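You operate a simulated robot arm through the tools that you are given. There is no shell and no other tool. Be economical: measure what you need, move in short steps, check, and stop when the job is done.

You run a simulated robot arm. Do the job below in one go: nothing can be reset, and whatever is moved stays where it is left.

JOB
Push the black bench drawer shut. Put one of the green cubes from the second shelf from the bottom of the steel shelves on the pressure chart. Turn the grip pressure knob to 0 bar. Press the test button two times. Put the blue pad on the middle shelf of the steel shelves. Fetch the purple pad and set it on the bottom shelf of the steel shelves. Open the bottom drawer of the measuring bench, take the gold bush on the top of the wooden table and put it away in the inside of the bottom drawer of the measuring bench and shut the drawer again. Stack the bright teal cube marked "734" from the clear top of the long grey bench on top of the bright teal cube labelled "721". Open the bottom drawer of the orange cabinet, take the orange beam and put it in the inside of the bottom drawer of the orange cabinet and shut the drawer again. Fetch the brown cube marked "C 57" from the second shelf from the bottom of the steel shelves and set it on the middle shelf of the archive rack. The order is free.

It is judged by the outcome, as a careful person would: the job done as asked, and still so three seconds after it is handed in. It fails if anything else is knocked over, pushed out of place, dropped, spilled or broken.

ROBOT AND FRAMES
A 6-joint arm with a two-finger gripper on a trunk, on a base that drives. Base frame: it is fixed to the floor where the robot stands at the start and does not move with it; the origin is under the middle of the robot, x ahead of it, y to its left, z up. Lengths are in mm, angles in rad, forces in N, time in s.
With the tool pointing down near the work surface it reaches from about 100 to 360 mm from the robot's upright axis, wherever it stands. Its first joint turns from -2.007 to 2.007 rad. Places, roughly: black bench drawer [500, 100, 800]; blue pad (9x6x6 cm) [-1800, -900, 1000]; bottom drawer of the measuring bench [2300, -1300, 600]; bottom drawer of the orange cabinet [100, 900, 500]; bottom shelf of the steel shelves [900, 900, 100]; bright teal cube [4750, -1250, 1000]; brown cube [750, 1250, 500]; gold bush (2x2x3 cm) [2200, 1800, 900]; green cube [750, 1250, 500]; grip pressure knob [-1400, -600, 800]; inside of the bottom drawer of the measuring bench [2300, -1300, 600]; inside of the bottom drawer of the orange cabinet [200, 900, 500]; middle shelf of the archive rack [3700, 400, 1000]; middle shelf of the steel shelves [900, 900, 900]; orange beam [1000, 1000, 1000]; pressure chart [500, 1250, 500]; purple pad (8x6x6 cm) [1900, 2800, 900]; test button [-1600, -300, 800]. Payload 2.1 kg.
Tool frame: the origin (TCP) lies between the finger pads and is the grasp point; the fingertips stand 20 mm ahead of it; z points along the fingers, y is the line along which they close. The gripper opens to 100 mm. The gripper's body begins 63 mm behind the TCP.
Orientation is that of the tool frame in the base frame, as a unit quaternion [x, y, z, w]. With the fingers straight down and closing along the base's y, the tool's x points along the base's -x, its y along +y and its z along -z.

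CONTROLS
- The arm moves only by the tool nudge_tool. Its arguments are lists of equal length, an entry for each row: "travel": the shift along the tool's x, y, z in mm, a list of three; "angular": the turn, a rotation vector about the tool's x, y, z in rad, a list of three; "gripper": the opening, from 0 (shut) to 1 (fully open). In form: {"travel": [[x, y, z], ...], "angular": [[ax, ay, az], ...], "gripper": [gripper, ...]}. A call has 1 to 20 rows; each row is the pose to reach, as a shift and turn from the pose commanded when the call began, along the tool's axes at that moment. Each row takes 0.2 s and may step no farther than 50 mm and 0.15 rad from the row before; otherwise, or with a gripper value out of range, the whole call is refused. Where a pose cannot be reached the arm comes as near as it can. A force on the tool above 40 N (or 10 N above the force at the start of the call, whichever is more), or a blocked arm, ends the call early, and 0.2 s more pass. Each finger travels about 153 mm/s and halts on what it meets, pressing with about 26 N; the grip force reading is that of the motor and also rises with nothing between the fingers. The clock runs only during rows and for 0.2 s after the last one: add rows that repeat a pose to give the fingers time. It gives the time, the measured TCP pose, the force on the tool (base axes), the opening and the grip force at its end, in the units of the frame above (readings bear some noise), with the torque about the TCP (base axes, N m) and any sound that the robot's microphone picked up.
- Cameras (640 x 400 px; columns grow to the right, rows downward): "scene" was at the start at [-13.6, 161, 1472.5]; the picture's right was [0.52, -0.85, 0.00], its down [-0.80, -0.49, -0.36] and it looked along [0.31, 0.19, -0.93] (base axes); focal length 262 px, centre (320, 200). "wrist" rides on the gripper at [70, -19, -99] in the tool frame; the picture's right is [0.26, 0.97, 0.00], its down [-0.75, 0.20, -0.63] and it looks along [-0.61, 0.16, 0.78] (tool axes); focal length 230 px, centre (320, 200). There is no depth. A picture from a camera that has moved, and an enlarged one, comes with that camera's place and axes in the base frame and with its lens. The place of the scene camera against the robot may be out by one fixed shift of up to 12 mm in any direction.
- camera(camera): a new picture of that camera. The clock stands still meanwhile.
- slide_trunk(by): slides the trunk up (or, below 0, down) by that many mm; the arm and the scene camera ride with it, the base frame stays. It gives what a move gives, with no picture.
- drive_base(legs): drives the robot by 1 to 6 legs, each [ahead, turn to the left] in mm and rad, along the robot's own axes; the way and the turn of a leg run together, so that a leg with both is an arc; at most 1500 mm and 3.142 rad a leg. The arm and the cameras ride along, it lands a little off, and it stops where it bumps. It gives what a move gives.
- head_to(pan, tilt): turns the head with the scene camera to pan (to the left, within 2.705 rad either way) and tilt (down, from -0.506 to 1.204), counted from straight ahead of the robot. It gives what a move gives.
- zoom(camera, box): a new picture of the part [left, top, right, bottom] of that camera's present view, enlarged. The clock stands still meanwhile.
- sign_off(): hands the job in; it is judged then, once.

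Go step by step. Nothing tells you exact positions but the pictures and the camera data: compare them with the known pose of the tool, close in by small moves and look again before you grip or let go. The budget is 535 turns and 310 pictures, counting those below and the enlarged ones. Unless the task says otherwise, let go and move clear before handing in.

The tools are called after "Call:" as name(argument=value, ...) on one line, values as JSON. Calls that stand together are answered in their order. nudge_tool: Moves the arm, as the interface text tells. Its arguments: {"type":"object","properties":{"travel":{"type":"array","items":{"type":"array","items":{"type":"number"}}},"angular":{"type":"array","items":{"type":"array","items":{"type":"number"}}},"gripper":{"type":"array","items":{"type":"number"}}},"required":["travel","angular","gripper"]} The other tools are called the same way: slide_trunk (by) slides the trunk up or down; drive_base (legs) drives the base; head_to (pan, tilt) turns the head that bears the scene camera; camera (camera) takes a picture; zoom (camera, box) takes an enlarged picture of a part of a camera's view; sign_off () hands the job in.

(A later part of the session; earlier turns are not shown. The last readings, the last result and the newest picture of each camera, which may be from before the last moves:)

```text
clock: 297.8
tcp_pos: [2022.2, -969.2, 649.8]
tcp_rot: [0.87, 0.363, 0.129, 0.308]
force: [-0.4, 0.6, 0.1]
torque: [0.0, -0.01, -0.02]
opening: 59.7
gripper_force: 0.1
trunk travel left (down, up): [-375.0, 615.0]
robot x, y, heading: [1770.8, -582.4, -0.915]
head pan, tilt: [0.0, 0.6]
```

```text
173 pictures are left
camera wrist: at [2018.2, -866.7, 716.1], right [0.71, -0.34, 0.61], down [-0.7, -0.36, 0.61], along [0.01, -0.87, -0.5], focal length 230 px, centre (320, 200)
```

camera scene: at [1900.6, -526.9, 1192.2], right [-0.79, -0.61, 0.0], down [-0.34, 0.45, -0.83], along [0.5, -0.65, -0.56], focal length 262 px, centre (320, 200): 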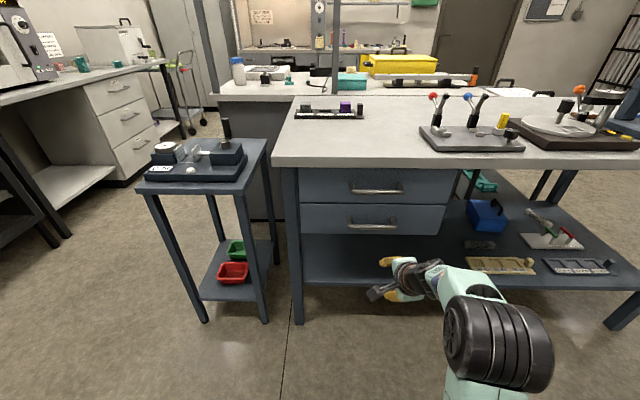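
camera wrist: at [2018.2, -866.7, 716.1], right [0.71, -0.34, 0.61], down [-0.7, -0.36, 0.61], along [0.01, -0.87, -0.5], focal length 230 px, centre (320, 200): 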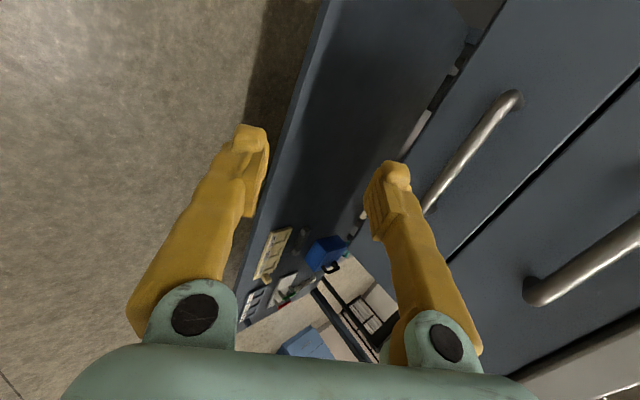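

Both handles are clear now: bottom bar ≈ (2146, -1108, 684). I'll square the tool to it, raise to the approach height and move in.

Call:
nudge_tool(travel=[[0, 0, 0], [0, 0, 0]], angular=[[0, -0.049, 0.06], [0, -0.098, 0.12]], gripper=[0.45, 0.4])

Call:
slide_trunk(by=82)

Call:
drive_base(legs=[[0, 0.015], [115, 0]])

Call:
camera(camera="wrist")

Call:
camera(camera="scene")

```text
clock: 298.4
tcp_pos: [2022.7, -969.9, 649.9]
tcp_rot: [0.895, 0.296, 0.105, 0.318]
force: [0.2, 0.7, -0.1]
torque: [-0.01, -0.03, 0.0]
opening: 39.9
gripper_force: 0.0
trunk travel left (down, up): [-375.0, 615.0]
robot x, y, heading: [1774.6, -580.6, -0.915]
head pan, tilt: [0.0, 0.6]
```

```text
clock: 299.5
tcp_pos: [2023.0, -968.2, 732.4]
tcp_rot: [0.895, 0.296, 0.104, 0.318]
force: [0.3, -0.8, 0.8]
torque: [-0.01, 0.0, 0.01]
opening: 40.0
gripper_force: 0.0
trunk travel left (down, up): [-457.0, 533.0]
robot x, y, heading: [1773.5, -578.8, -0.922]
head pan, tilt: [0.0, 0.6]
```

```text
clock: 301.1
tcp_pos: [2100.7, -1054.5, 732.2]
tcp_rot: [0.893, 0.303, 0.107, 0.316]
force: [0.2, 0.6, -0.7]
torque: [-0.03, 0.0, 0.01]
opening: 40.0
gripper_force: 0.0
trunk travel left (down, up): [-457.0, 533.0]
robot x, y, heading: [1844.1, -669.7, -0.899]
head pan, tilt: [0.0, 0.6]
```

```text
172 pictures are left
camera wrist: at [2109.5, -952.2, 797.7], right [0.66, -0.44, 0.61], down [-0.74, -0.27, 0.62], along [-0.11, -0.86, -0.5], focal length 230 px, centre (320, 200)
```

wrist: 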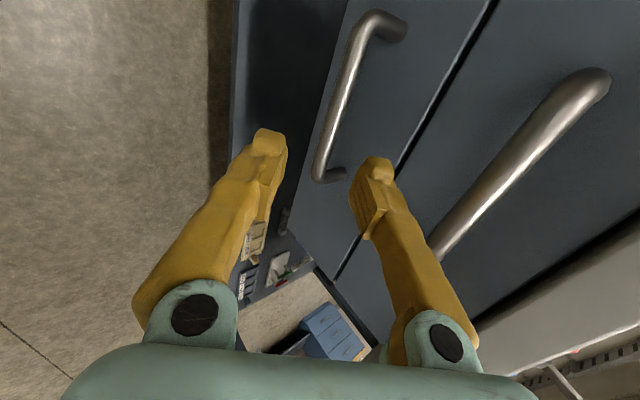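

```text
171 pictures are left
camera scene: at [1970.5, -614.3, 1274.1], right [-0.78, -0.62, 0.0], down [-0.35, 0.44, -0.82], along [0.51, -0.65, -0.57], focal length 262 px, centre (320, 200)
```

scene: 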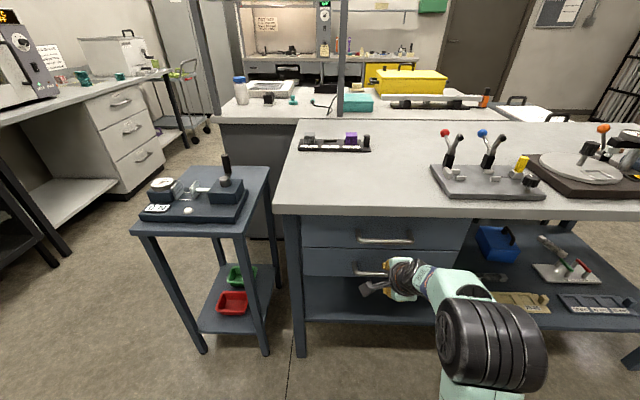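

The bar lies right between the fingers' paths. Advancing 45 mm and checking.

Call:
nudge_tool(travel=[[0, 4, 20], [0, 8, 45]], angular=[[0, 0, 0], [0, 0, 0]], gripper=[0.4, 0.4])

Call:
camera(camera="wrist")

```text
clock: 301.7
tcp_pos: [2122.3, -1080.6, 702.0]
tcp_rot: [0.892, 0.303, 0.107, 0.317]
force: [0.0, -1.1, -0.1]
torque: [-0.01, 0.01, 0.03]
opening: 40.1
gripper_force: 0.0
trunk travel left (down, up): [-457.0, 533.0]
robot x, y, heading: [1842.4, -672.2, -0.903]
head pan, tilt: [0.0, 0.6]
```

```text
170 pictures are left
camera wrist: at [2131.1, -978.5, 768.2], right [0.66, -0.44, 0.61], down [-0.74, -0.26, 0.62], along [-0.11, -0.86, -0.5], focal length 230 px, centre (320, 200)
```

wrist: 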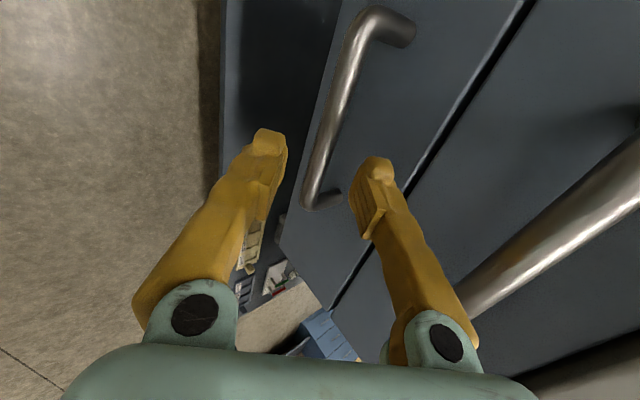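

The bar is between the tips. Continuing in.

Call:
nudge_tool(travel=[[0, 0, 10], [0, 0, 20], [0, 0, 28], [0, 0, 36]], angular=[[0, 0, 0], [0, 0, 0], [0, 0, 0], [0, 0, 0]], gripper=[0.4, 0.4, 0.4, 0.4])

Call:
camera(camera="wrist")

```text
clock: 302.7
tcp_pos: [2134.4, -1097.6, 675.1]
tcp_rot: [0.892, 0.303, 0.106, 0.317]
force: [0.7, 0.4, -0.6]
torque: [-0.01, 0.04, 0.07]
opening: 39.8
gripper_force: 0.1
trunk travel left (down, up): [-457.0, 533.0]
robot x, y, heading: [1840.9, -667.8, -0.899]
head pan, tilt: [0.0, 0.6]
```

```text
169 pictures are left
camera wrist: at [2144.8, -996.5, 739.5], right [0.66, -0.44, 0.61], down [-0.74, -0.26, 0.62], along [-0.11, -0.86, -0.5], focal length 230 px, centre (320, 200)
```

wrist: 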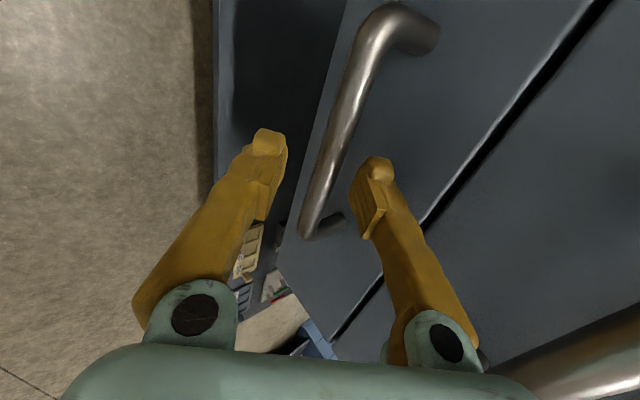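

The bar is at pad level between the fingers. Closing on it.

Call:
nudge_tool(travel=[[0, 0, 3], [0, 0, 3], [0, 0, 3]], angular=[[0, 0, 0], [0, 0, 0], [0, 0, 0]], gripper=[0.2, 0, 0])

Call:
camera(camera="wrist")

```text
clock: 303.5
tcp_pos: [2134.9, -1099.6, 672.4]
tcp_rot: [0.892, 0.303, 0.107, 0.317]
force: [-1.6, 3.0, 9.6]
torque: [-0.14, -0.03, -0.03]
opening: 0.2
gripper_force: 29.1
trunk travel left (down, up): [-457.0, 533.0]
robot x, y, heading: [1843.8, -668.5, -0.9]
head pan, tilt: [0.0, 0.6]
```

```text
168 pictures are left
camera wrist: at [2144.8, -996.9, 738.6], right [0.66, -0.44, 0.61], down [-0.74, -0.26, 0.62], along [-0.11, -0.86, -0.5], focal length 230 px, centre (320, 200)
```

wrist: 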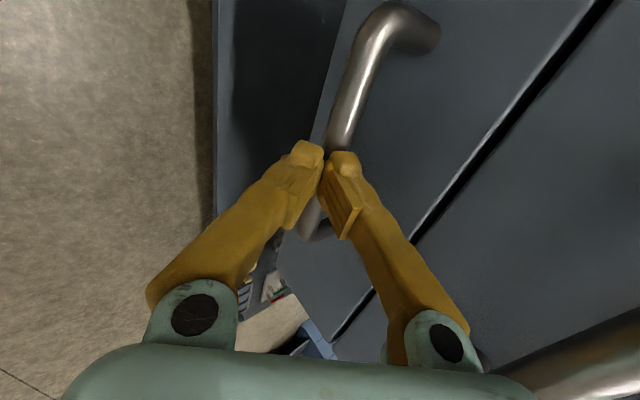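

They closed short of the bar. Reopening and going 22 mm deeper.

Call:
nudge_tool(travel=[[0, 0, -6], [0, 0, -6], [0, 0, 6], [0, 0, 14], [0, 0, 22]], angular=[[0, 0, 0], [0, 0, 0], [0, 0, 0], [0, 0, 0], [0, 0, 0]], gripper=[0.2, 0.4, 0.4, 0.4, 0.4])

Call:
camera(camera="wrist")

```text
clock: 304.7
tcp_pos: [2145.6, -1111.3, 655.1]
tcp_rot: [0.892, 0.303, 0.106, 0.317]
force: [0.9, -0.8, 0.0]
torque: [-0.01, 0.03, -0.02]
opening: 40.0
gripper_force: 0.1
trunk travel left (down, up): [-457.0, 533.0]
robot x, y, heading: [1848.5, -674.8, -0.898]
head pan, tilt: [0.0, 0.6]
```

```text
167 pictures are left
camera wrist: at [2154.5, -1009.4, 721.0], right [0.66, -0.44, 0.61], down [-0.74, -0.26, 0.62], along [-0.11, -0.86, -0.5], focal length 230 px, centre (320, 200)
```

wrist: 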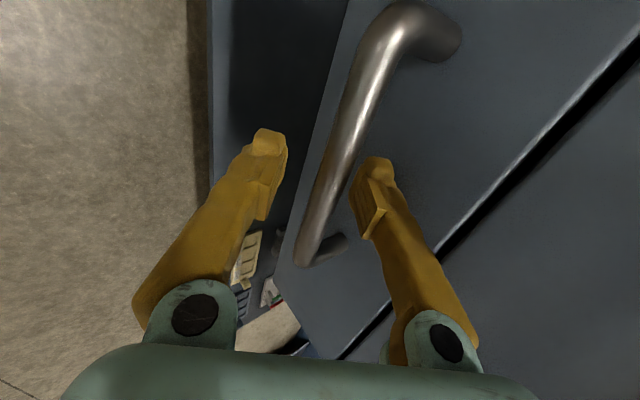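

Closing again.

Call:
nudge_tool(travel=[[0, 0, 3], [0, 0, 3], [0, 0, 3]], angular=[[0, 0, 0], [0, 0, 0], [0, 0, 0]], gripper=[0.2, 0, 0])

Call:
camera(camera="wrist")

```text
clock: 305.5
tcp_pos: [2146.4, -1113.6, 654.3]
tcp_rot: [0.892, 0.303, 0.107, 0.319]
force: [2.4, -1.7, 10.9]
torque: [0.0, -0.06, -0.38]
opening: 5.9
gripper_force: 34.1
trunk travel left (down, up): [-457.0, 533.0]
robot x, y, heading: [1841.7, -670.7, -0.899]
head pan, tilt: [0.0, 0.6]
```

```text
166 pictures are left
camera wrist: at [2155.5, -1010.8, 720.3], right [0.66, -0.44, 0.61], down [-0.74, -0.26, 0.62], along [-0.11, -0.86, -0.5], focal length 230 px, centre (320, 200)
```

wrist: 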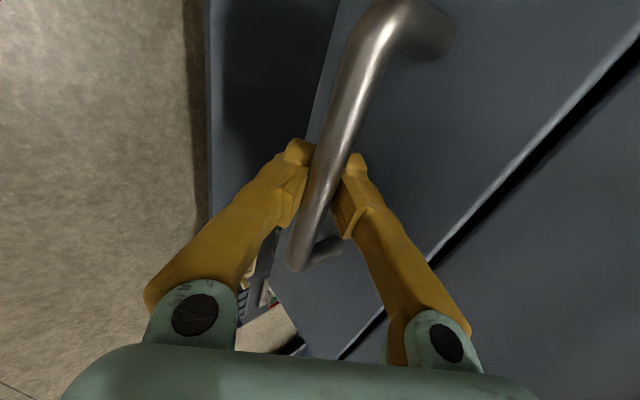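

It's on the bar but only with the tips; I'll go 8 mm deeper for a firmer hold.

Call:
nudge_tool(travel=[[0, 0, 0], [0, 0, 5], [0, 0, 9], [0, 0, 9], [0, 0, 9]], angular=[[0, 0, 0], [0, 0, 0], [0, 0, 0], [0, 0, 0], [0, 0, 0]], gripper=[0.3, 0.3, 0.3, 0.1, 0])

Call:
camera(camera="wrist")

```text
clock: 306.7
tcp_pos: [2150.4, -1117.2, 648.0]
tcp_rot: [0.892, 0.303, 0.107, 0.318]
force: [2.1, -2.3, 7.2]
torque: [0.11, -0.06, -0.28]
opening: 6.2
gripper_force: 30.2
trunk travel left (down, up): [-457.0, 533.0]
robot x, y, heading: [1847.1, -670.6, -0.897]
head pan, tilt: [0.0, 0.6]
```

```text
165 pictures are left
camera wrist: at [2159.2, -1015.8, 712.7], right [0.66, -0.44, 0.61], down [-0.74, -0.26, 0.62], along [-0.11, -0.86, -0.5], focal length 230 px, centre (320, 200)
```

wrist: 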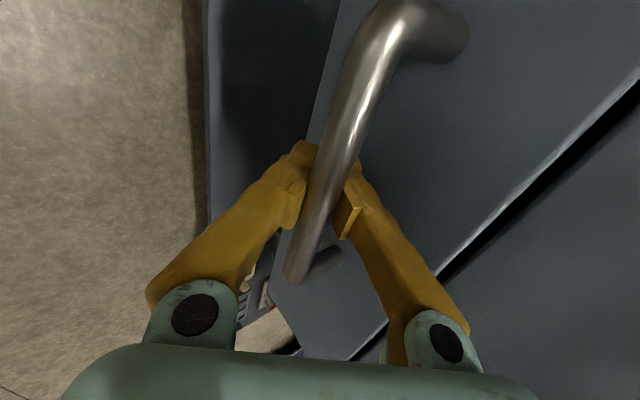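

Solid hold now. Pulling by driving back.

Call:
drive_base(legs=[[-120, 0]])

Call:
camera(camera="wrist")

Call:
camera(camera="scene")

```text
clock: 307.9
tcp_pos: [2076.2, -1026.2, 645.3]
tcp_rot: [0.892, 0.303, 0.106, 0.317]
force: [1.2, 0.8, -1.9]
torque: [-0.03, -0.08, -0.02]
opening: 6.2
gripper_force: 30.2
trunk travel left (down, up): [-457.0, 533.0]
robot x, y, heading: [1769.1, -577.1, -0.9]
head pan, tilt: [0.0, 0.6]
```

```text
164 pictures are left
camera wrist: at [2085.6, -923.8, 711.7], right [0.66, -0.44, 0.61], down [-0.74, -0.26, 0.62], along [-0.11, -0.86, -0.5], focal length 230 px, centre (320, 200)
```

wrist: 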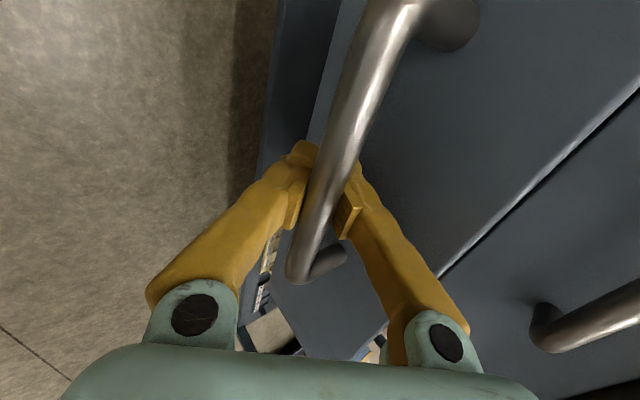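

```text
163 pictures are left
camera scene: at [1896.8, -521.5, 1274.2], right [-0.78, -0.62, 0.0], down [-0.35, 0.44, -0.82], along [0.51, -0.65, -0.57], focal length 262 px, centre (320, 200)
```

scene: 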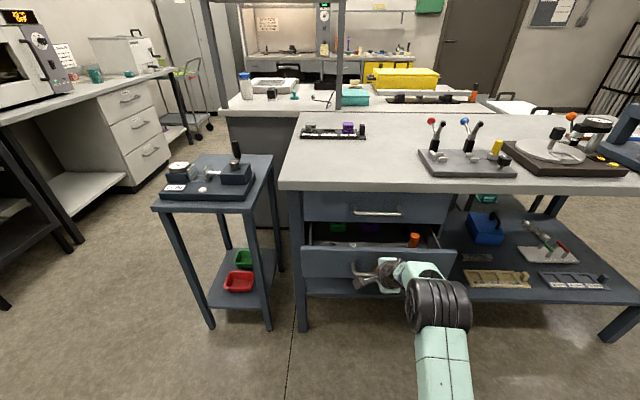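

The drawer is opening (items visible inside). Pulling a bit more.

Call:
drive_base(legs=[[-110, 0]])

Call:
camera(camera="scene")

```text
clock: 309.1
tcp_pos: [2007.1, -938.6, 646.3]
tcp_rot: [0.892, 0.303, 0.108, 0.317]
force: [1.6, 1.3, -2.9]
torque: [0.01, -0.02, -0.06]
opening: 6.0
gripper_force: 29.3
trunk travel left (down, up): [-457.0, 533.0]
robot x, y, heading: [1702.2, -484.7, -0.906]
head pan, tilt: [0.0, 0.6]
```

```text
162 pictures are left
camera scene: at [1828.1, -434.3, 1274.1], right [-0.78, -0.62, 0.0], down [-0.35, 0.44, -0.82], along [0.51, -0.65, -0.57], focal length 262 px, centre (320, 200)
```

scene: 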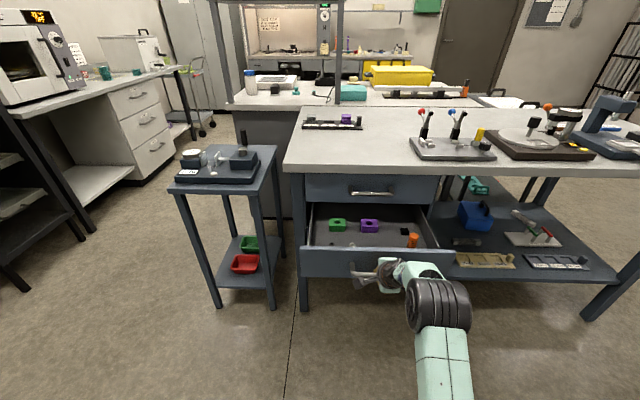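

Open far enough. Releasing the handle and backing off along the fingers.

Call:
nudge_tool(travel=[[0, 0, 0], [0, -3, 0], [0, -4, -20], [0, -4, -50], [0, -4, -90]], angular=[[0, 0, 0], [0, 0, 0], [0, 0, 0], [0, 0, 0], [0, 0, 0]], gripper=[0.3, 0.35, 0.35, 0.35, 0.35])

Call:
camera(camera="wrist")

Call:
drive_base(legs=[[-150, 0]])

Call:
camera(camera="scene")

```text
clock: 310.3
tcp_pos: [1969.0, -891.6, 715.1]
tcp_rot: [0.892, 0.304, 0.107, 0.318]
force: [0.2, -0.7, 0.2]
torque: [-0.02, 0.03, -0.02]
opening: 35.0
gripper_force: 0.0
trunk travel left (down, up): [-457.0, 533.0]
robot x, y, heading: [1699.1, -492.0, -0.899]
head pan, tilt: [0.0, 0.6]
```

```text
161 pictures are left
camera wrist: at [1978.8, -788.3, 779.4], right [0.66, -0.44, 0.61], down [-0.74, -0.26, 0.62], along [-0.11, -0.86, -0.5], focal length 230 px, centre (320, 200)
```

wrist: 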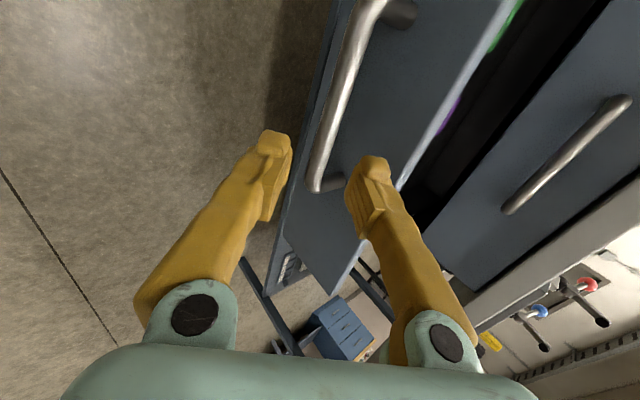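

```text
clock: 311.7
tcp_pos: [1875.3, -774.1, 713.2]
tcp_rot: [0.893, 0.302, 0.106, 0.317]
force: [-0.2, 0.6, -0.7]
torque: [-0.03, -0.05, -0.01]
opening: 35.2
gripper_force: 0.1
trunk travel left (down, up): [-457.0, 533.0]
robot x, y, heading: [1612.1, -369.2, -0.906]
head pan, tilt: [0.0, 0.6]
```

```text
160 pictures are left
camera scene: at [1733.5, -315.5, 1274.2], right [-0.79, -0.62, 0.0], down [-0.35, 0.44, -0.83], along [0.51, -0.65, -0.56], focal length 262 px, centre (320, 200)
```

scene: 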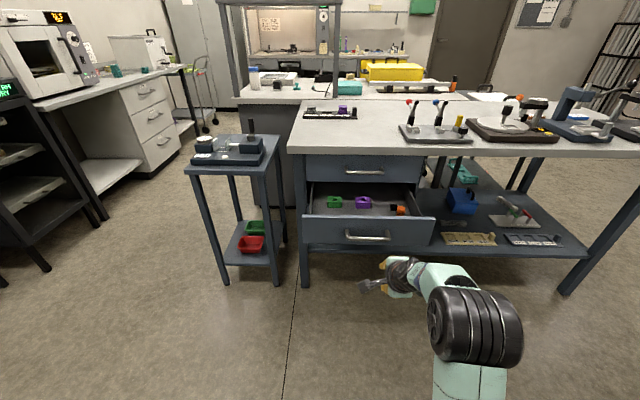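

The drawer stays open. Now to the wooden table for the gold bush: roll the tool back, raise, and drive.

Call:
nudge_tool(travel=[[0, 0, 0], [0, 0, 0], [0, 0, 0], [0, 0, 0], [0, 0, 0], [0, 0, 0], [0, 0, 0], [0, 0, 0], [0, 0, 0], [0, 0, 0], [0, 0, 0]], angular=[[0, 0, -0.143], [0, 0, -0.286], [0, 0, -0.428], [0, 0, -0.571], [0, 0, -0.714], [0, 0, -0.857], [0, 0, -1.0], [0, 0, -1.142], [0, 0, -1.285], [0, 0, -1.428], [0, 0, -1.571]], gripper=[0.6, 0.6, 0.6, 0.6, 0.6, 0.6, 0.6, 0.6, 0.6, 0.6, 0.6])

Call:
drive_base(legs=[[0, 1.543], [930, 0], [0, 1.571], [1404, 0], [0, -1.571]])

Call:
slide_trunk(by=360)

Call:
camera(camera="scene")

```text
clock: 314.1
tcp_pos: [1874.6, -773.2, 713.2]
tcp_rot: [0.418, 0.845, -0.151, 0.299]
force: [0.0, -0.5, -0.2]
torque: [-0.02, -0.02, 0.01]
opening: 60.1
gripper_force: 0.0
trunk travel left (down, up): [-457.0, 533.0]
robot x, y, heading: [1608.0, -372.1, -0.906]
head pan, tilt: [0.0, 0.6]
```

```text
clock: 337.1
tcp_pos: [1926.0, 1534.9, 714.2]
tcp_rot: [-0.293, 0.896, 0.103, 0.319]
force: [0.9, 0.1, 0.3]
torque: [0.01, 0.04, -0.03]
opening: 60.2
gripper_force: 0.1
trunk travel left (down, up): [-457.0, 533.0]
robot x, y, heading: [1517.5, 1275.3, 0.649]
head pan, tilt: [0.0, 0.6]
```

```text
clock: 340.6
tcp_pos: [1927.3, 1535.3, 1073.8]
tcp_rot: [-0.293, 0.896, 0.102, 0.319]
force: [-1.5, 0.0, -0.1]
torque: [-0.02, 0.0, 0.02]
opening: 60.0
gripper_force: 0.2
trunk travel left (down, up): [-817.0, 173.0]
robot x, y, heading: [1522.5, 1276.6, 0.654]
head pan, tilt: [0.0, 0.6]
```

```text
159 pictures are left
camera scene: at [1457.4, 1395.3, 1634.1], right [0.61, -0.8, 0.0], down [-0.45, -0.34, -0.83], along [0.66, 0.5, -0.56], focal length 262 px, centre (320, 200)
```

scene: 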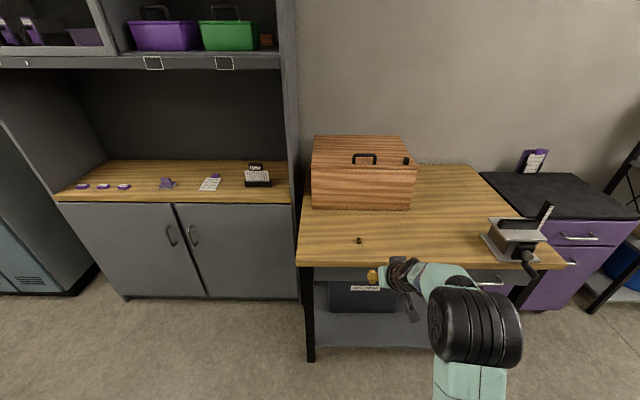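

I see the small bush on the table, and purple things on the hutch counter. Zooming.

Call:
zoom(camera="scene", box=[320, 210, 400, 260])

Call:
zoom(camera="scene", box=[60, 150, 290, 210])

Call:
camera(camera="wrist")

```text
8.00 times, centred on (360, 235) of scene
camera zoom: at [1457.4, 1395.3, 1634.1], right [0.61, -0.8, 0.0], down [-0.45, -0.34, -0.83], along [0.66, 0.5, -0.56], focal length 2097 px, centre (0, -80)
```

zoom: 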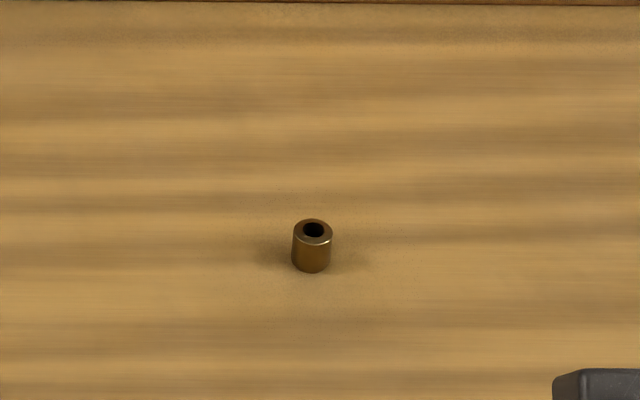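

```text
2.78 times, centred on (175, 180) of scene
camera zoom: at [1457.4, 1395.3, 1634.1], right [0.61, -0.8, 0.0], down [-0.45, -0.34, -0.83], along [0.66, 0.5, -0.56], focal length 729 px, centre (724, 256)
```

zoom: 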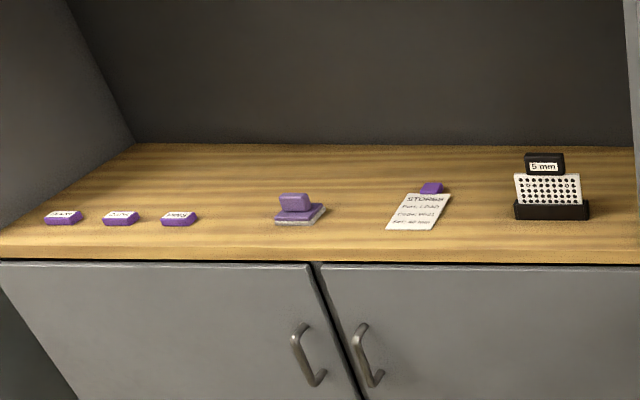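

```text
156 pictures are left
camera wrist: at [1844.8, 1450.1, 1106.7], right [-0.73, 0.66, -0.16], down [0.03, 0.27, 0.96], along [0.68, 0.7, -0.22], focal length 230 px, centre (320, 200)
```

wrist: 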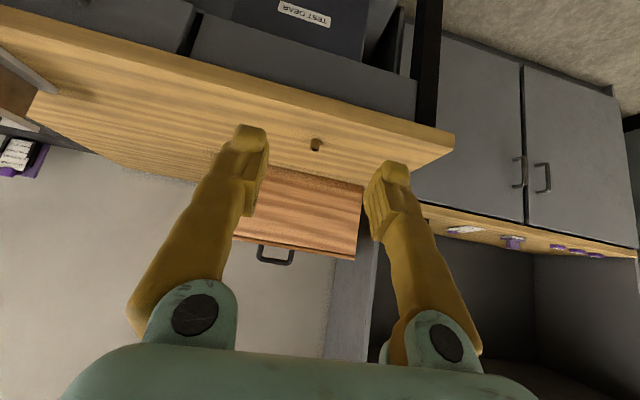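

Bush ≈ (2190, 1757, 890). Turning slightly and driving closer with the hand high.

Call:
drive_base(legs=[[0, 0.02], [290, 0]])

Call:
slide_trunk(by=-80)

Call:
camera(camera="wrist")

```text
clock: 342.9
tcp_pos: [2151.9, 1723.1, 1074.0]
tcp_rot: [-0.301, 0.893, 0.106, 0.318]
force: [-0.7, -0.1, 0.3]
torque: [0.02, 0.0, -0.01]
opening: 59.9
gripper_force: 0.0
trunk travel left (down, up): [-817.0, 173.0]
robot x, y, heading: [1753.8, 1457.4, 0.667]
head pan, tilt: [0.0, 0.6]
```

```text
clock: 344.1
tcp_pos: [2153.1, 1723.6, 993.2]
tcp_rot: [-0.301, 0.893, 0.105, 0.318]
force: [0.2, -0.2, 0.8]
torque: [0.01, -0.02, 0.04]
opening: 60.1
gripper_force: 0.0
trunk travel left (down, up): [-737.0, 253.0]
robot x, y, heading: [1751.7, 1456.6, 0.667]
head pan, tilt: [0.0, 0.6]
```

```text
155 pictures are left
camera wrist: at [2072.0, 1636.8, 1026.7], right [-0.74, 0.65, -0.16], down [0.03, 0.27, 0.96], along [0.67, 0.71, -0.22], focal length 230 px, centre (320, 200)
```

wrist: 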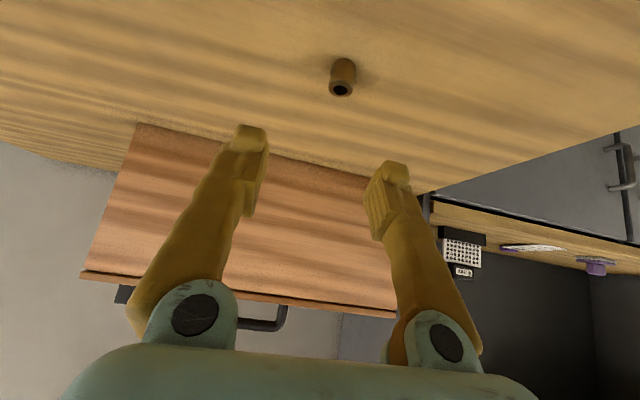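

Bush fixed at about (2189, 1763, 877). Moving to a pre-grasp.

Call:
nudge_tool(travel=[[12, 5, 30], [25, 10, 63]], angular=[[0, 0, 0], [0, 0, 0]], gripper=[0.6, 0.6])

Call:
camera(camera="wrist")

```text
clock: 344.7
tcp_pos: [2159.8, 1742.7, 936.8]
tcp_rot: [-0.316, 0.888, 0.103, 0.316]
force: [1.8, -0.3, 0.8]
torque: [0.01, 0.09, -0.03]
opening: 60.1
gripper_force: 0.0
out of reach, approached as far as the arm can: row 1, 2
trunk travel left (down, up): [-737.0, 253.0]
robot x, y, heading: [1749.3, 1456.8, 0.664]
head pan, tilt: [0.0, 0.6]
```

```text
154 pictures are left
camera wrist: at [2082.2, 1654.9, 970.9], right [-0.76, 0.62, -0.18], down [0.01, 0.29, 0.96], along [0.65, 0.73, -0.23], focal length 230 px, centre (320, 200)
```

wrist: 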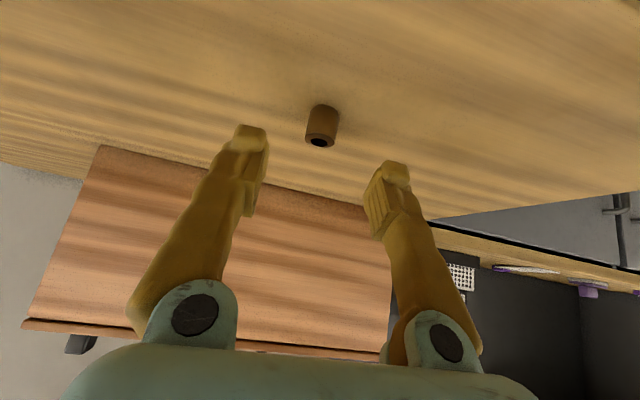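

Laterally centred. I'll lower with the trunk and slide forward with the base.

Call:
slide_trunk(by=-34)

Call:
drive_base(legs=[[36, 0]])

Call:
camera(camera="wrist")

```text
clock: 345.5
tcp_pos: [2160.5, 1741.9, 904.2]
tcp_rot: [-0.302, 0.893, 0.109, 0.316]
force: [0.9, -0.5, -0.2]
torque: [0.01, -0.01, -0.01]
opening: 60.1
gripper_force: 0.0
trunk travel left (down, up): [-703.0, 287.0]
robot x, y, heading: [1750.6, 1456.2, 0.666]
head pan, tilt: [0.0, 0.6]
```

```text
clock: 346.3
tcp_pos: [2189.3, 1765.4, 903.5]
tcp_rot: [-0.302, 0.893, 0.109, 0.317]
force: [-0.1, 0.4, 0.1]
torque: [-0.02, -0.01, 0.03]
opening: 60.1
gripper_force: 0.1
trunk travel left (down, up): [-703.0, 287.0]
robot x, y, heading: [1781.3, 1479.0, 0.67]
head pan, tilt: [0.0, 0.6]
```

```text
153 pictures are left
camera wrist: at [2109.2, 1678.0, 936.9], right [-0.75, 0.65, -0.16], down [0.03, 0.27, 0.96], along [0.67, 0.71, -0.22], focal length 230 px, centre (320, 200)
```

wrist: 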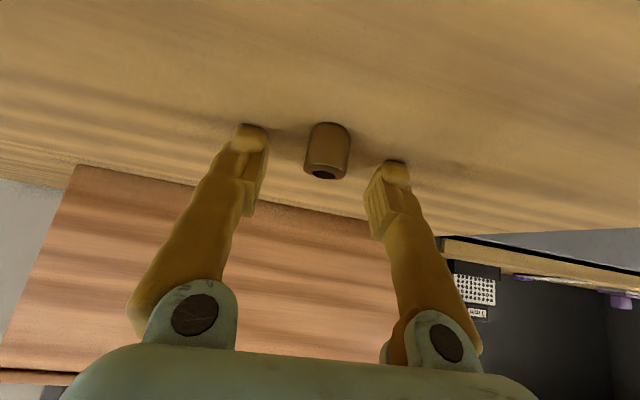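

The bush stands between the tips. Lowering 9 mm and closing.

Call:
slide_trunk(by=-9)

Call:
nudge_tool(travel=[[0, 0, 0], [0, 0, 0], [0, 0, 0], [0, 0, 0]], angular=[[0, 0, 0], [0, 0, 0], [0, 0, 0], [0, 0, 0]], gripper=[0.4, 0.2, 0.1, 0.1])

Call:
camera(camera="wrist")

```text
clock: 347.0
tcp_pos: [2188.9, 1765.0, 901.3]
tcp_rot: [-0.301, 0.889, 0.112, 0.325]
force: [-6.0, -3.9, 10.4]
torque: [-0.29, -0.07, -0.12]
opening: 60.2
gripper_force: 0.0
trunk travel left (down, up): [-695.0, 295.0]
robot x, y, heading: [1782.3, 1480.6, 0.667]
head pan, tilt: [0.0, 0.6]
stopped: the force on the tool passed its limit at 42 N (the readings are from after the stop); the commanded pose is now the measured one
```

```text
clock: 348.0
tcp_pos: [2190.7, 1766.5, 899.7]
tcp_rot: [-0.303, 0.89, 0.112, 0.322]
force: [-7.9, -3.2, 10.2]
torque: [-0.1, 0.02, 0.06]
opening: 4.0
gripper_force: 0.1
trunk travel left (down, up): [-695.0, 295.0]
robot x, y, heading: [1775.6, 1477.4, 0.669]
head pan, tilt: [0.0, 0.6]
```

```text
152 pictures are left
camera wrist: at [2110.5, 1679.1, 931.3], right [-0.75, 0.64, -0.16], down [0.02, 0.26, 0.97], along [0.66, 0.72, -0.2], focal length 230 px, centre (320, 200)
```

wrist: 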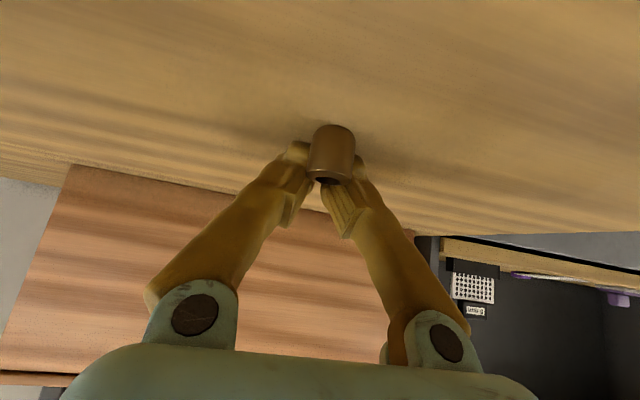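

The fingers closed just beyond the bush (the table is at z≈878). I'll open, move 17 mm back, and close again.

Call:
slide_trunk(by=3)

Call:
nudge_tool(travel=[[0, 0, 0], [0, 0, 0], [7, 0, -5.5], [13, 0, -11]], angular=[[0, 0, 0], [0, 0, 0], [0, 0, 0], [0, 0, 0]], gripper=[0.4, 0.6, 0.6, 0.6])

Call:
camera(camera="wrist")

```text
clock: 348.5
tcp_pos: [2192.6, 1767.3, 903.3]
tcp_rot: [-0.302, 0.89, 0.112, 0.323]
force: [0.0, -1.3, 0.6]
torque: [-0.01, 0.04, -0.01]
opening: 10.1
gripper_force: 0.0
trunk travel left (down, up): [-698.0, 292.0]
robot x, y, heading: [1780.9, 1475.3, 0.667]
head pan, tilt: [0.0, 0.6]
```

```text
clock: 349.5
tcp_pos: [2179.7, 1756.9, 904.9]
tcp_rot: [-0.302, 0.89, 0.111, 0.323]
force: [-0.4, 0.3, 0.9]
torque: [0.01, 0.02, -0.02]
opening: 59.9
gripper_force: 0.0
trunk travel left (down, up): [-698.0, 292.0]
robot x, y, heading: [1779.7, 1484.8, 0.668]
head pan, tilt: [0.0, 0.6]
```

```text
151 pictures are left
camera wrist: at [2097.7, 1669.6, 935.1], right [-0.74, 0.65, -0.16], down [0.02, 0.26, 0.97], along [0.67, 0.72, -0.2], focal length 230 px, centre (320, 200)
```

wrist: 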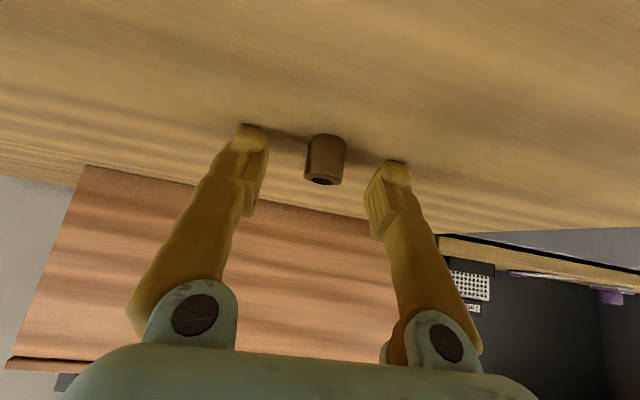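

Now nearly in line; 9 mm further back centres the pads on the bush. Closing.

Call:
nudge_tool(travel=[[7, 0, -5.6], [7, 0, -5.6], [7, 0, -5.6], [7, 0, -5.6], [7, 0, -5.6]], angular=[[0, 0, 0], [0, 0, 0], [0, 0, 0], [0, 0, 0], [0, 0, 0]], gripper=[0.6, 0.4, 0.2, 0.1, 0.1])

Call:
camera(camera="wrist")

```text
clock: 350.7
tcp_pos: [2170.9, 1753.5, 903.0]
tcp_rot: [-0.302, 0.89, 0.111, 0.323]
force: [-0.3, 0.5, -0.6]
torque: [0.02, 0.02, -0.02]
opening: 17.9
gripper_force: 26.0
trunk travel left (down, up): [-698.0, 292.0]
robot x, y, heading: [1777.2, 1478.4, 0.666]
head pan, tilt: [0.0, 0.6]
```

```text
150 pictures are left
camera wrist: at [2091.0, 1665.2, 934.4], right [-0.75, 0.65, -0.16], down [0.02, 0.26, 0.97], along [0.67, 0.72, -0.2], focal length 230 px, centre (320, 200)
```

wrist: 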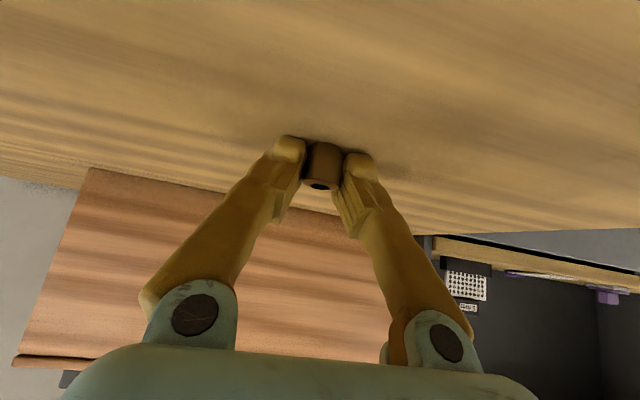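

The bush is gripped (18 mm). Lifting and checking.

Call:
slide_trunk(by=80)

Call:
camera(camera="wrist")

```text
clock: 351.9
tcp_pos: [2172.6, 1753.1, 983.6]
tcp_rot: [-0.302, 0.89, 0.111, 0.322]
force: [0.7, 0.0, -0.3]
torque: [-0.01, 0.02, 0.01]
opening: 17.9
gripper_force: 26.0
trunk travel left (down, up): [-778.0, 212.0]
robot x, y, heading: [1781.8, 1482.4, 0.668]
head pan, tilt: [0.0, 0.6]
```

```text
149 pictures are left
camera wrist: at [2091.0, 1665.3, 1014.4], right [-0.75, 0.65, -0.16], down [0.02, 0.26, 0.97], along [0.67, 0.72, -0.2], focal length 230 px, centre (320, 200)
```

wrist: 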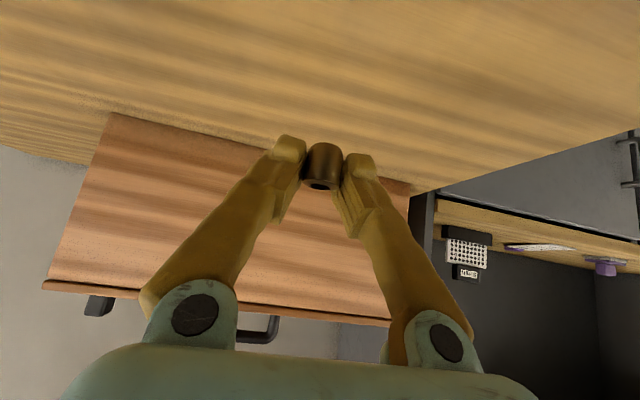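

Driving back to the open drawer with the bush.

Call:
drive_base(legs=[[-300, 0], [0, -1.602], [1390, 0], [0, -1.571], [915, 0], [0, 1.571]])

Call:
head_to(pan=0.0, tilt=0.8)

Call:
camera(camera="scene")

```text
clock: 376.4
tcp_pos: [1972.8, -753.1, 983.1]
tcp_rot: [0.406, 0.848, -0.146, 0.308]
force: [-0.1, -0.4, -0.2]
torque: [0.02, -0.02, 0.02]
opening: 17.7
gripper_force: 26.7
trunk travel left (down, up): [-778.0, 212.0]
robot x, y, heading: [1693.1, -366.8, -0.88]
head pan, tilt: [0.0, 0.6]
```

```text
clock: 377.1
tcp_pos: [1973.6, -753.3, 982.5]
tcp_rot: [0.406, 0.848, -0.146, 0.309]
force: [0.0, -0.4, -0.7]
torque: [-0.01, 0.0, -0.02]
opening: 17.8
gripper_force: 25.8
trunk travel left (down, up): [-778.0, 212.0]
robot x, y, heading: [1690.9, -367.5, -0.879]
head pan, tilt: [0.0, 0.799]
```

```text
148 pictures are left
camera scene: at [1810.6, -302.8, 1577.9], right [-0.77, -0.64, 0.0], down [-0.46, 0.55, -0.7], along [0.44, -0.54, -0.72], focal length 262 px, centre (320, 200)
```

scene: 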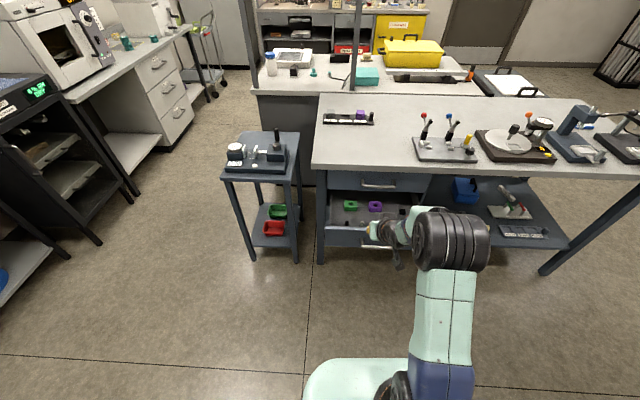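

I'm facing the drawer again. To keep the camera bracket clear of the drawer front I'll yaw the tool about 1.2 rad left, as I did for C 57.

Call:
nudge_tool(travel=[[0, 0, 0], [0, 0, 0], [0, 0, 0], [0, 0, 0], [0, 0, 0], [0, 0, 0], [0, 0, 0], [0, 0, 0]], angular=[[-0.094, 0, -0.112], [-0.188, 0, -0.224], [-0.281, 0, -0.336], [-0.375, 0, -0.448], [-0.469, 0, -0.56], [-0.563, 0, -0.672], [-0.656, 0, -0.784], [-0.75, 0, -0.896]], gripper=[0.1, 0.1, 0.1, 0.1, 0.1, 0.1, 0.1, 0.1])

Call:
camera(camera="scene")

Call:
camera(camera="wrist")

```text
clock: 378.9
tcp_pos: [1973.0, -753.5, 982.2]
tcp_rot: [-0.13, 0.931, 0.049, 0.338]
force: [-0.7, -0.4, -0.7]
torque: [0.0, -0.05, 0.01]
opening: 17.9
gripper_force: 26.2
trunk travel left (down, up): [-778.0, 212.0]
robot x, y, heading: [1691.5, -369.9, -0.878]
head pan, tilt: [0.0, 0.799]
```

```text
147 pictures are left
camera scene: at [1810.8, -303.7, 1577.9], right [-0.77, -0.64, 0.0], down [-0.46, 0.55, -0.7], along [0.44, -0.54, -0.72], focal length 262 px, centre (320, 200)
```

scene: 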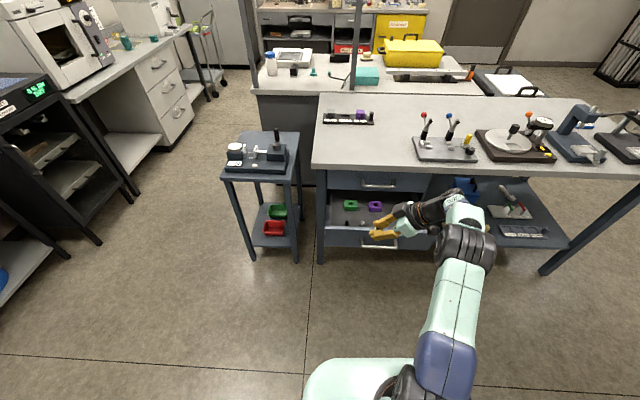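

```text
146 pictures are left
camera wrist: at [1866.5, -804.7, 1013.5], right [-0.46, 0.88, -0.16], down [0.11, 0.24, 0.97], along [0.88, 0.42, -0.2], focal length 230 px, centre (320, 200)
```

wrist: 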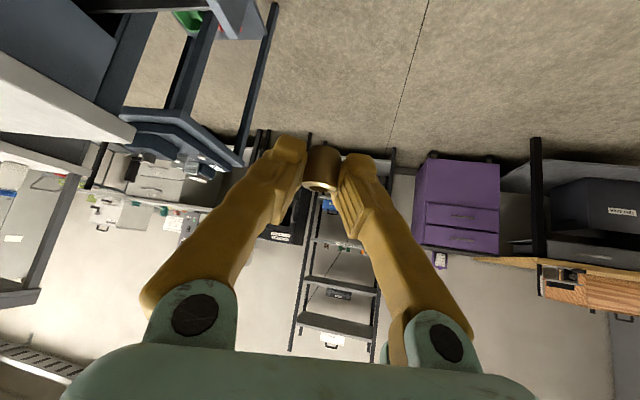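

Zooming into the drawer to choose a free spot.

Call:
zoom(camera="scene", box=[310, 170, 470, 270])

```text
4.00 times, centred on (390, 220) of scene
camera zoom: at [1810.8, -303.7, 1577.9], right [-0.77, -0.64, 0.0], down [-0.46, 0.55, -0.7], along [0.44, -0.54, -0.72], focal length 1048 px, centre (40, 120)
```

zoom: 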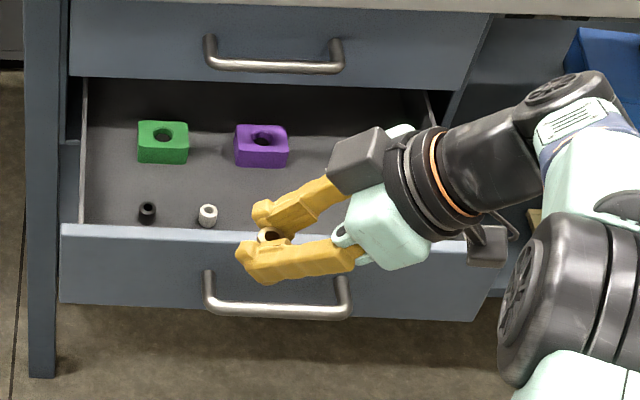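

Free spot chosen between the white bush and the orange cup: about (2099, -1066). Positioning above it at height first.

Call:
drive_base(legs=[[0, -0.23], [332, 0], [0, 0.174]])

Call:
camera(camera="scene")

Call:
camera(camera="wrist")

```text
clock: 382.6
tcp_pos: [2095.7, -1068.9, 983.2]
tcp_rot: [-0.1, 0.934, 0.037, 0.341]
force: [-0.3, -0.5, 0.3]
torque: [0.0, -0.01, 0.03]
opening: 18.0
gripper_force: 25.9
trunk travel left (down, up): [-778.0, 212.0]
robot x, y, heading: [1836.6, -668.9, -0.94]
head pan, tilt: [0.0, 0.799]
```

```text
144 pictures are left
camera scene: at [1961.5, -610.3, 1577.9], right [-0.81, -0.59, 0.0], down [-0.42, 0.58, -0.7], along [0.41, -0.56, -0.72], focal length 262 px, centre (320, 200)
```

scene: 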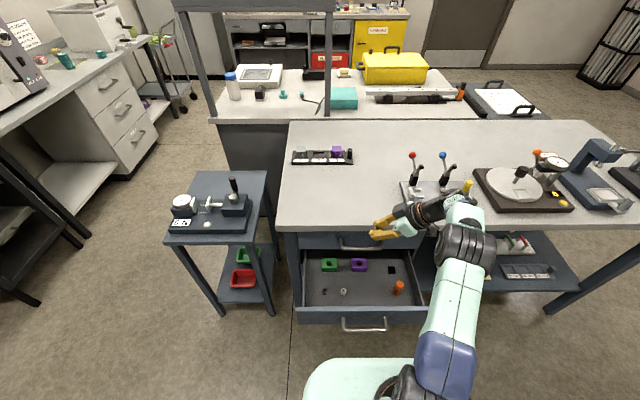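

```text
143 pictures are left
camera wrist: at [1985.9, -1113.8, 1013.6], right [-0.4, 0.9, -0.16], down [0.12, 0.23, 0.97], along [0.91, 0.37, -0.2], focal length 230 px, centre (320, 200)
```

wrist: 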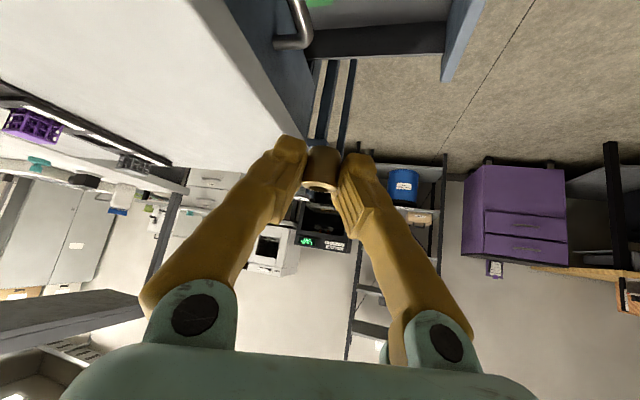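

The projected landing point lies between the white ring and orange cylinder. I'll make the tool a bit more upright so the camera bracket clears the orange part, and shift slightly left.

Call:
nudge_tool(travel=[[-5, 0, 4], [-9.3, 0, 7.5]], angular=[[0, 0.115, 0], [0, 0.23, 0]], gripper=[0.1, 0.1])

Call:
slide_trunk(by=-270)

Call:
camera(camera="wrist")

Call:
camera(camera="scene")

```text
clock: 383.2
tcp_pos: [2108.3, -1065.9, 982.7]
tcp_rot: [-0.104, 0.967, 0.026, 0.23]
force: [0.3, 0.1, -1.2]
torque: [-0.01, 0.02, -0.01]
opening: 17.9
gripper_force: 26.2
trunk travel left (down, up): [-778.0, 212.0]
robot x, y, heading: [1842.2, -668.0, -0.942]
head pan, tilt: [0.0, 0.799]
```

```text
clock: 386.0
tcp_pos: [2106.8, -1066.8, 711.6]
tcp_rot: [-0.104, 0.967, 0.027, 0.231]
force: [0.2, 0.4, -0.8]
torque: [-0.02, -0.03, 0.0]
opening: 17.9
gripper_force: 25.5
trunk travel left (down, up): [-508.0, 482.0]
robot x, y, heading: [1835.1, -665.1, -0.943]
head pan, tilt: [0.0, 0.799]
```

```text
142 pictures are left
camera wrist: at [2007.4, -1108.8, 769.5], right [-0.43, 0.89, -0.12], down [0.33, 0.28, 0.9], along [0.84, 0.35, -0.42], focal length 230 px, centre (320, 200)
```

wrist: 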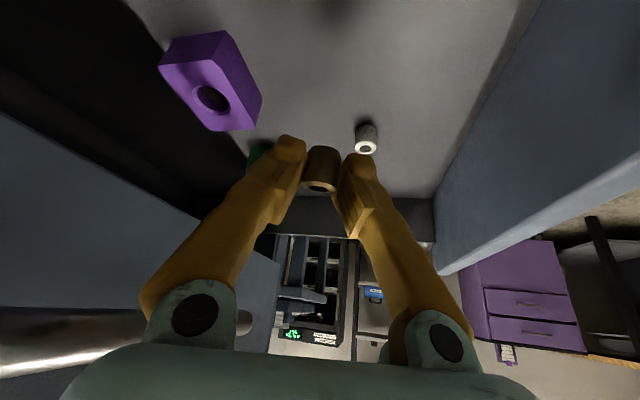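

```text
141 pictures are left
camera scene: at [1961.2, -609.7, 1307.9], right [-0.81, -0.59, 0.0], down [-0.42, 0.58, -0.7], along [0.41, -0.56, -0.72], focal length 262 px, centre (320, 200)
```

scene: 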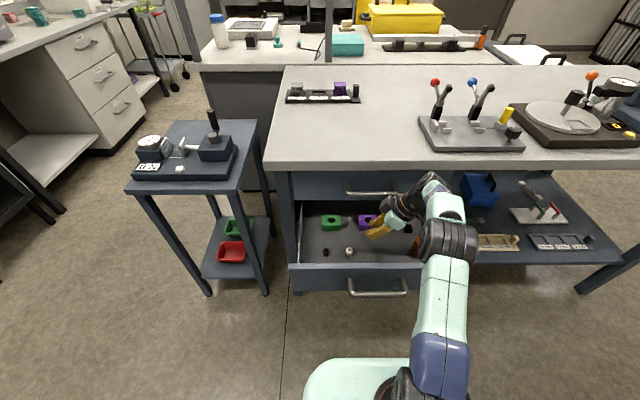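

Good clearance all around. Lowering further.

Call:
slide_trunk(by=-62)

Call:
camera(camera="wrist")

```text
clock: 387.0
tcp_pos: [2106.9, -1066.6, 650.0]
tcp_rot: [-0.104, 0.967, 0.027, 0.231]
force: [0.6, -0.6, -0.8]
torque: [0.0, 0.0, 0.0]
opening: 18.1
gripper_force: 26.3
trunk travel left (down, up): [-446.0, 544.0]
robot x, y, heading: [1843.4, -668.3, -0.936]
head pan, tilt: [0.0, 0.799]
```

```text
140 pictures are left
camera wrist: at [2007.3, -1108.8, 707.4], right [-0.43, 0.89, -0.12], down [0.33, 0.28, 0.9], along [0.84, 0.35, -0.42], focal length 230 px, centre (320, 200)
```

wrist: 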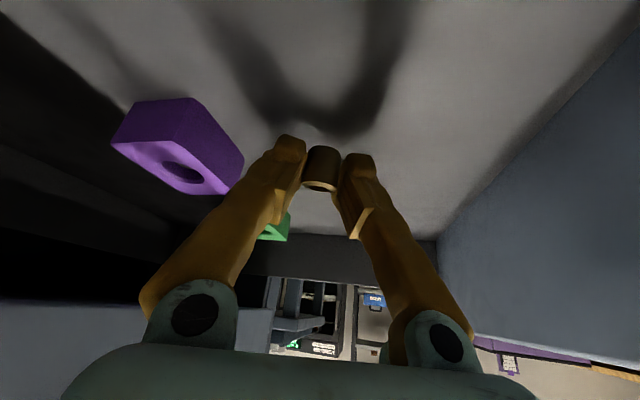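

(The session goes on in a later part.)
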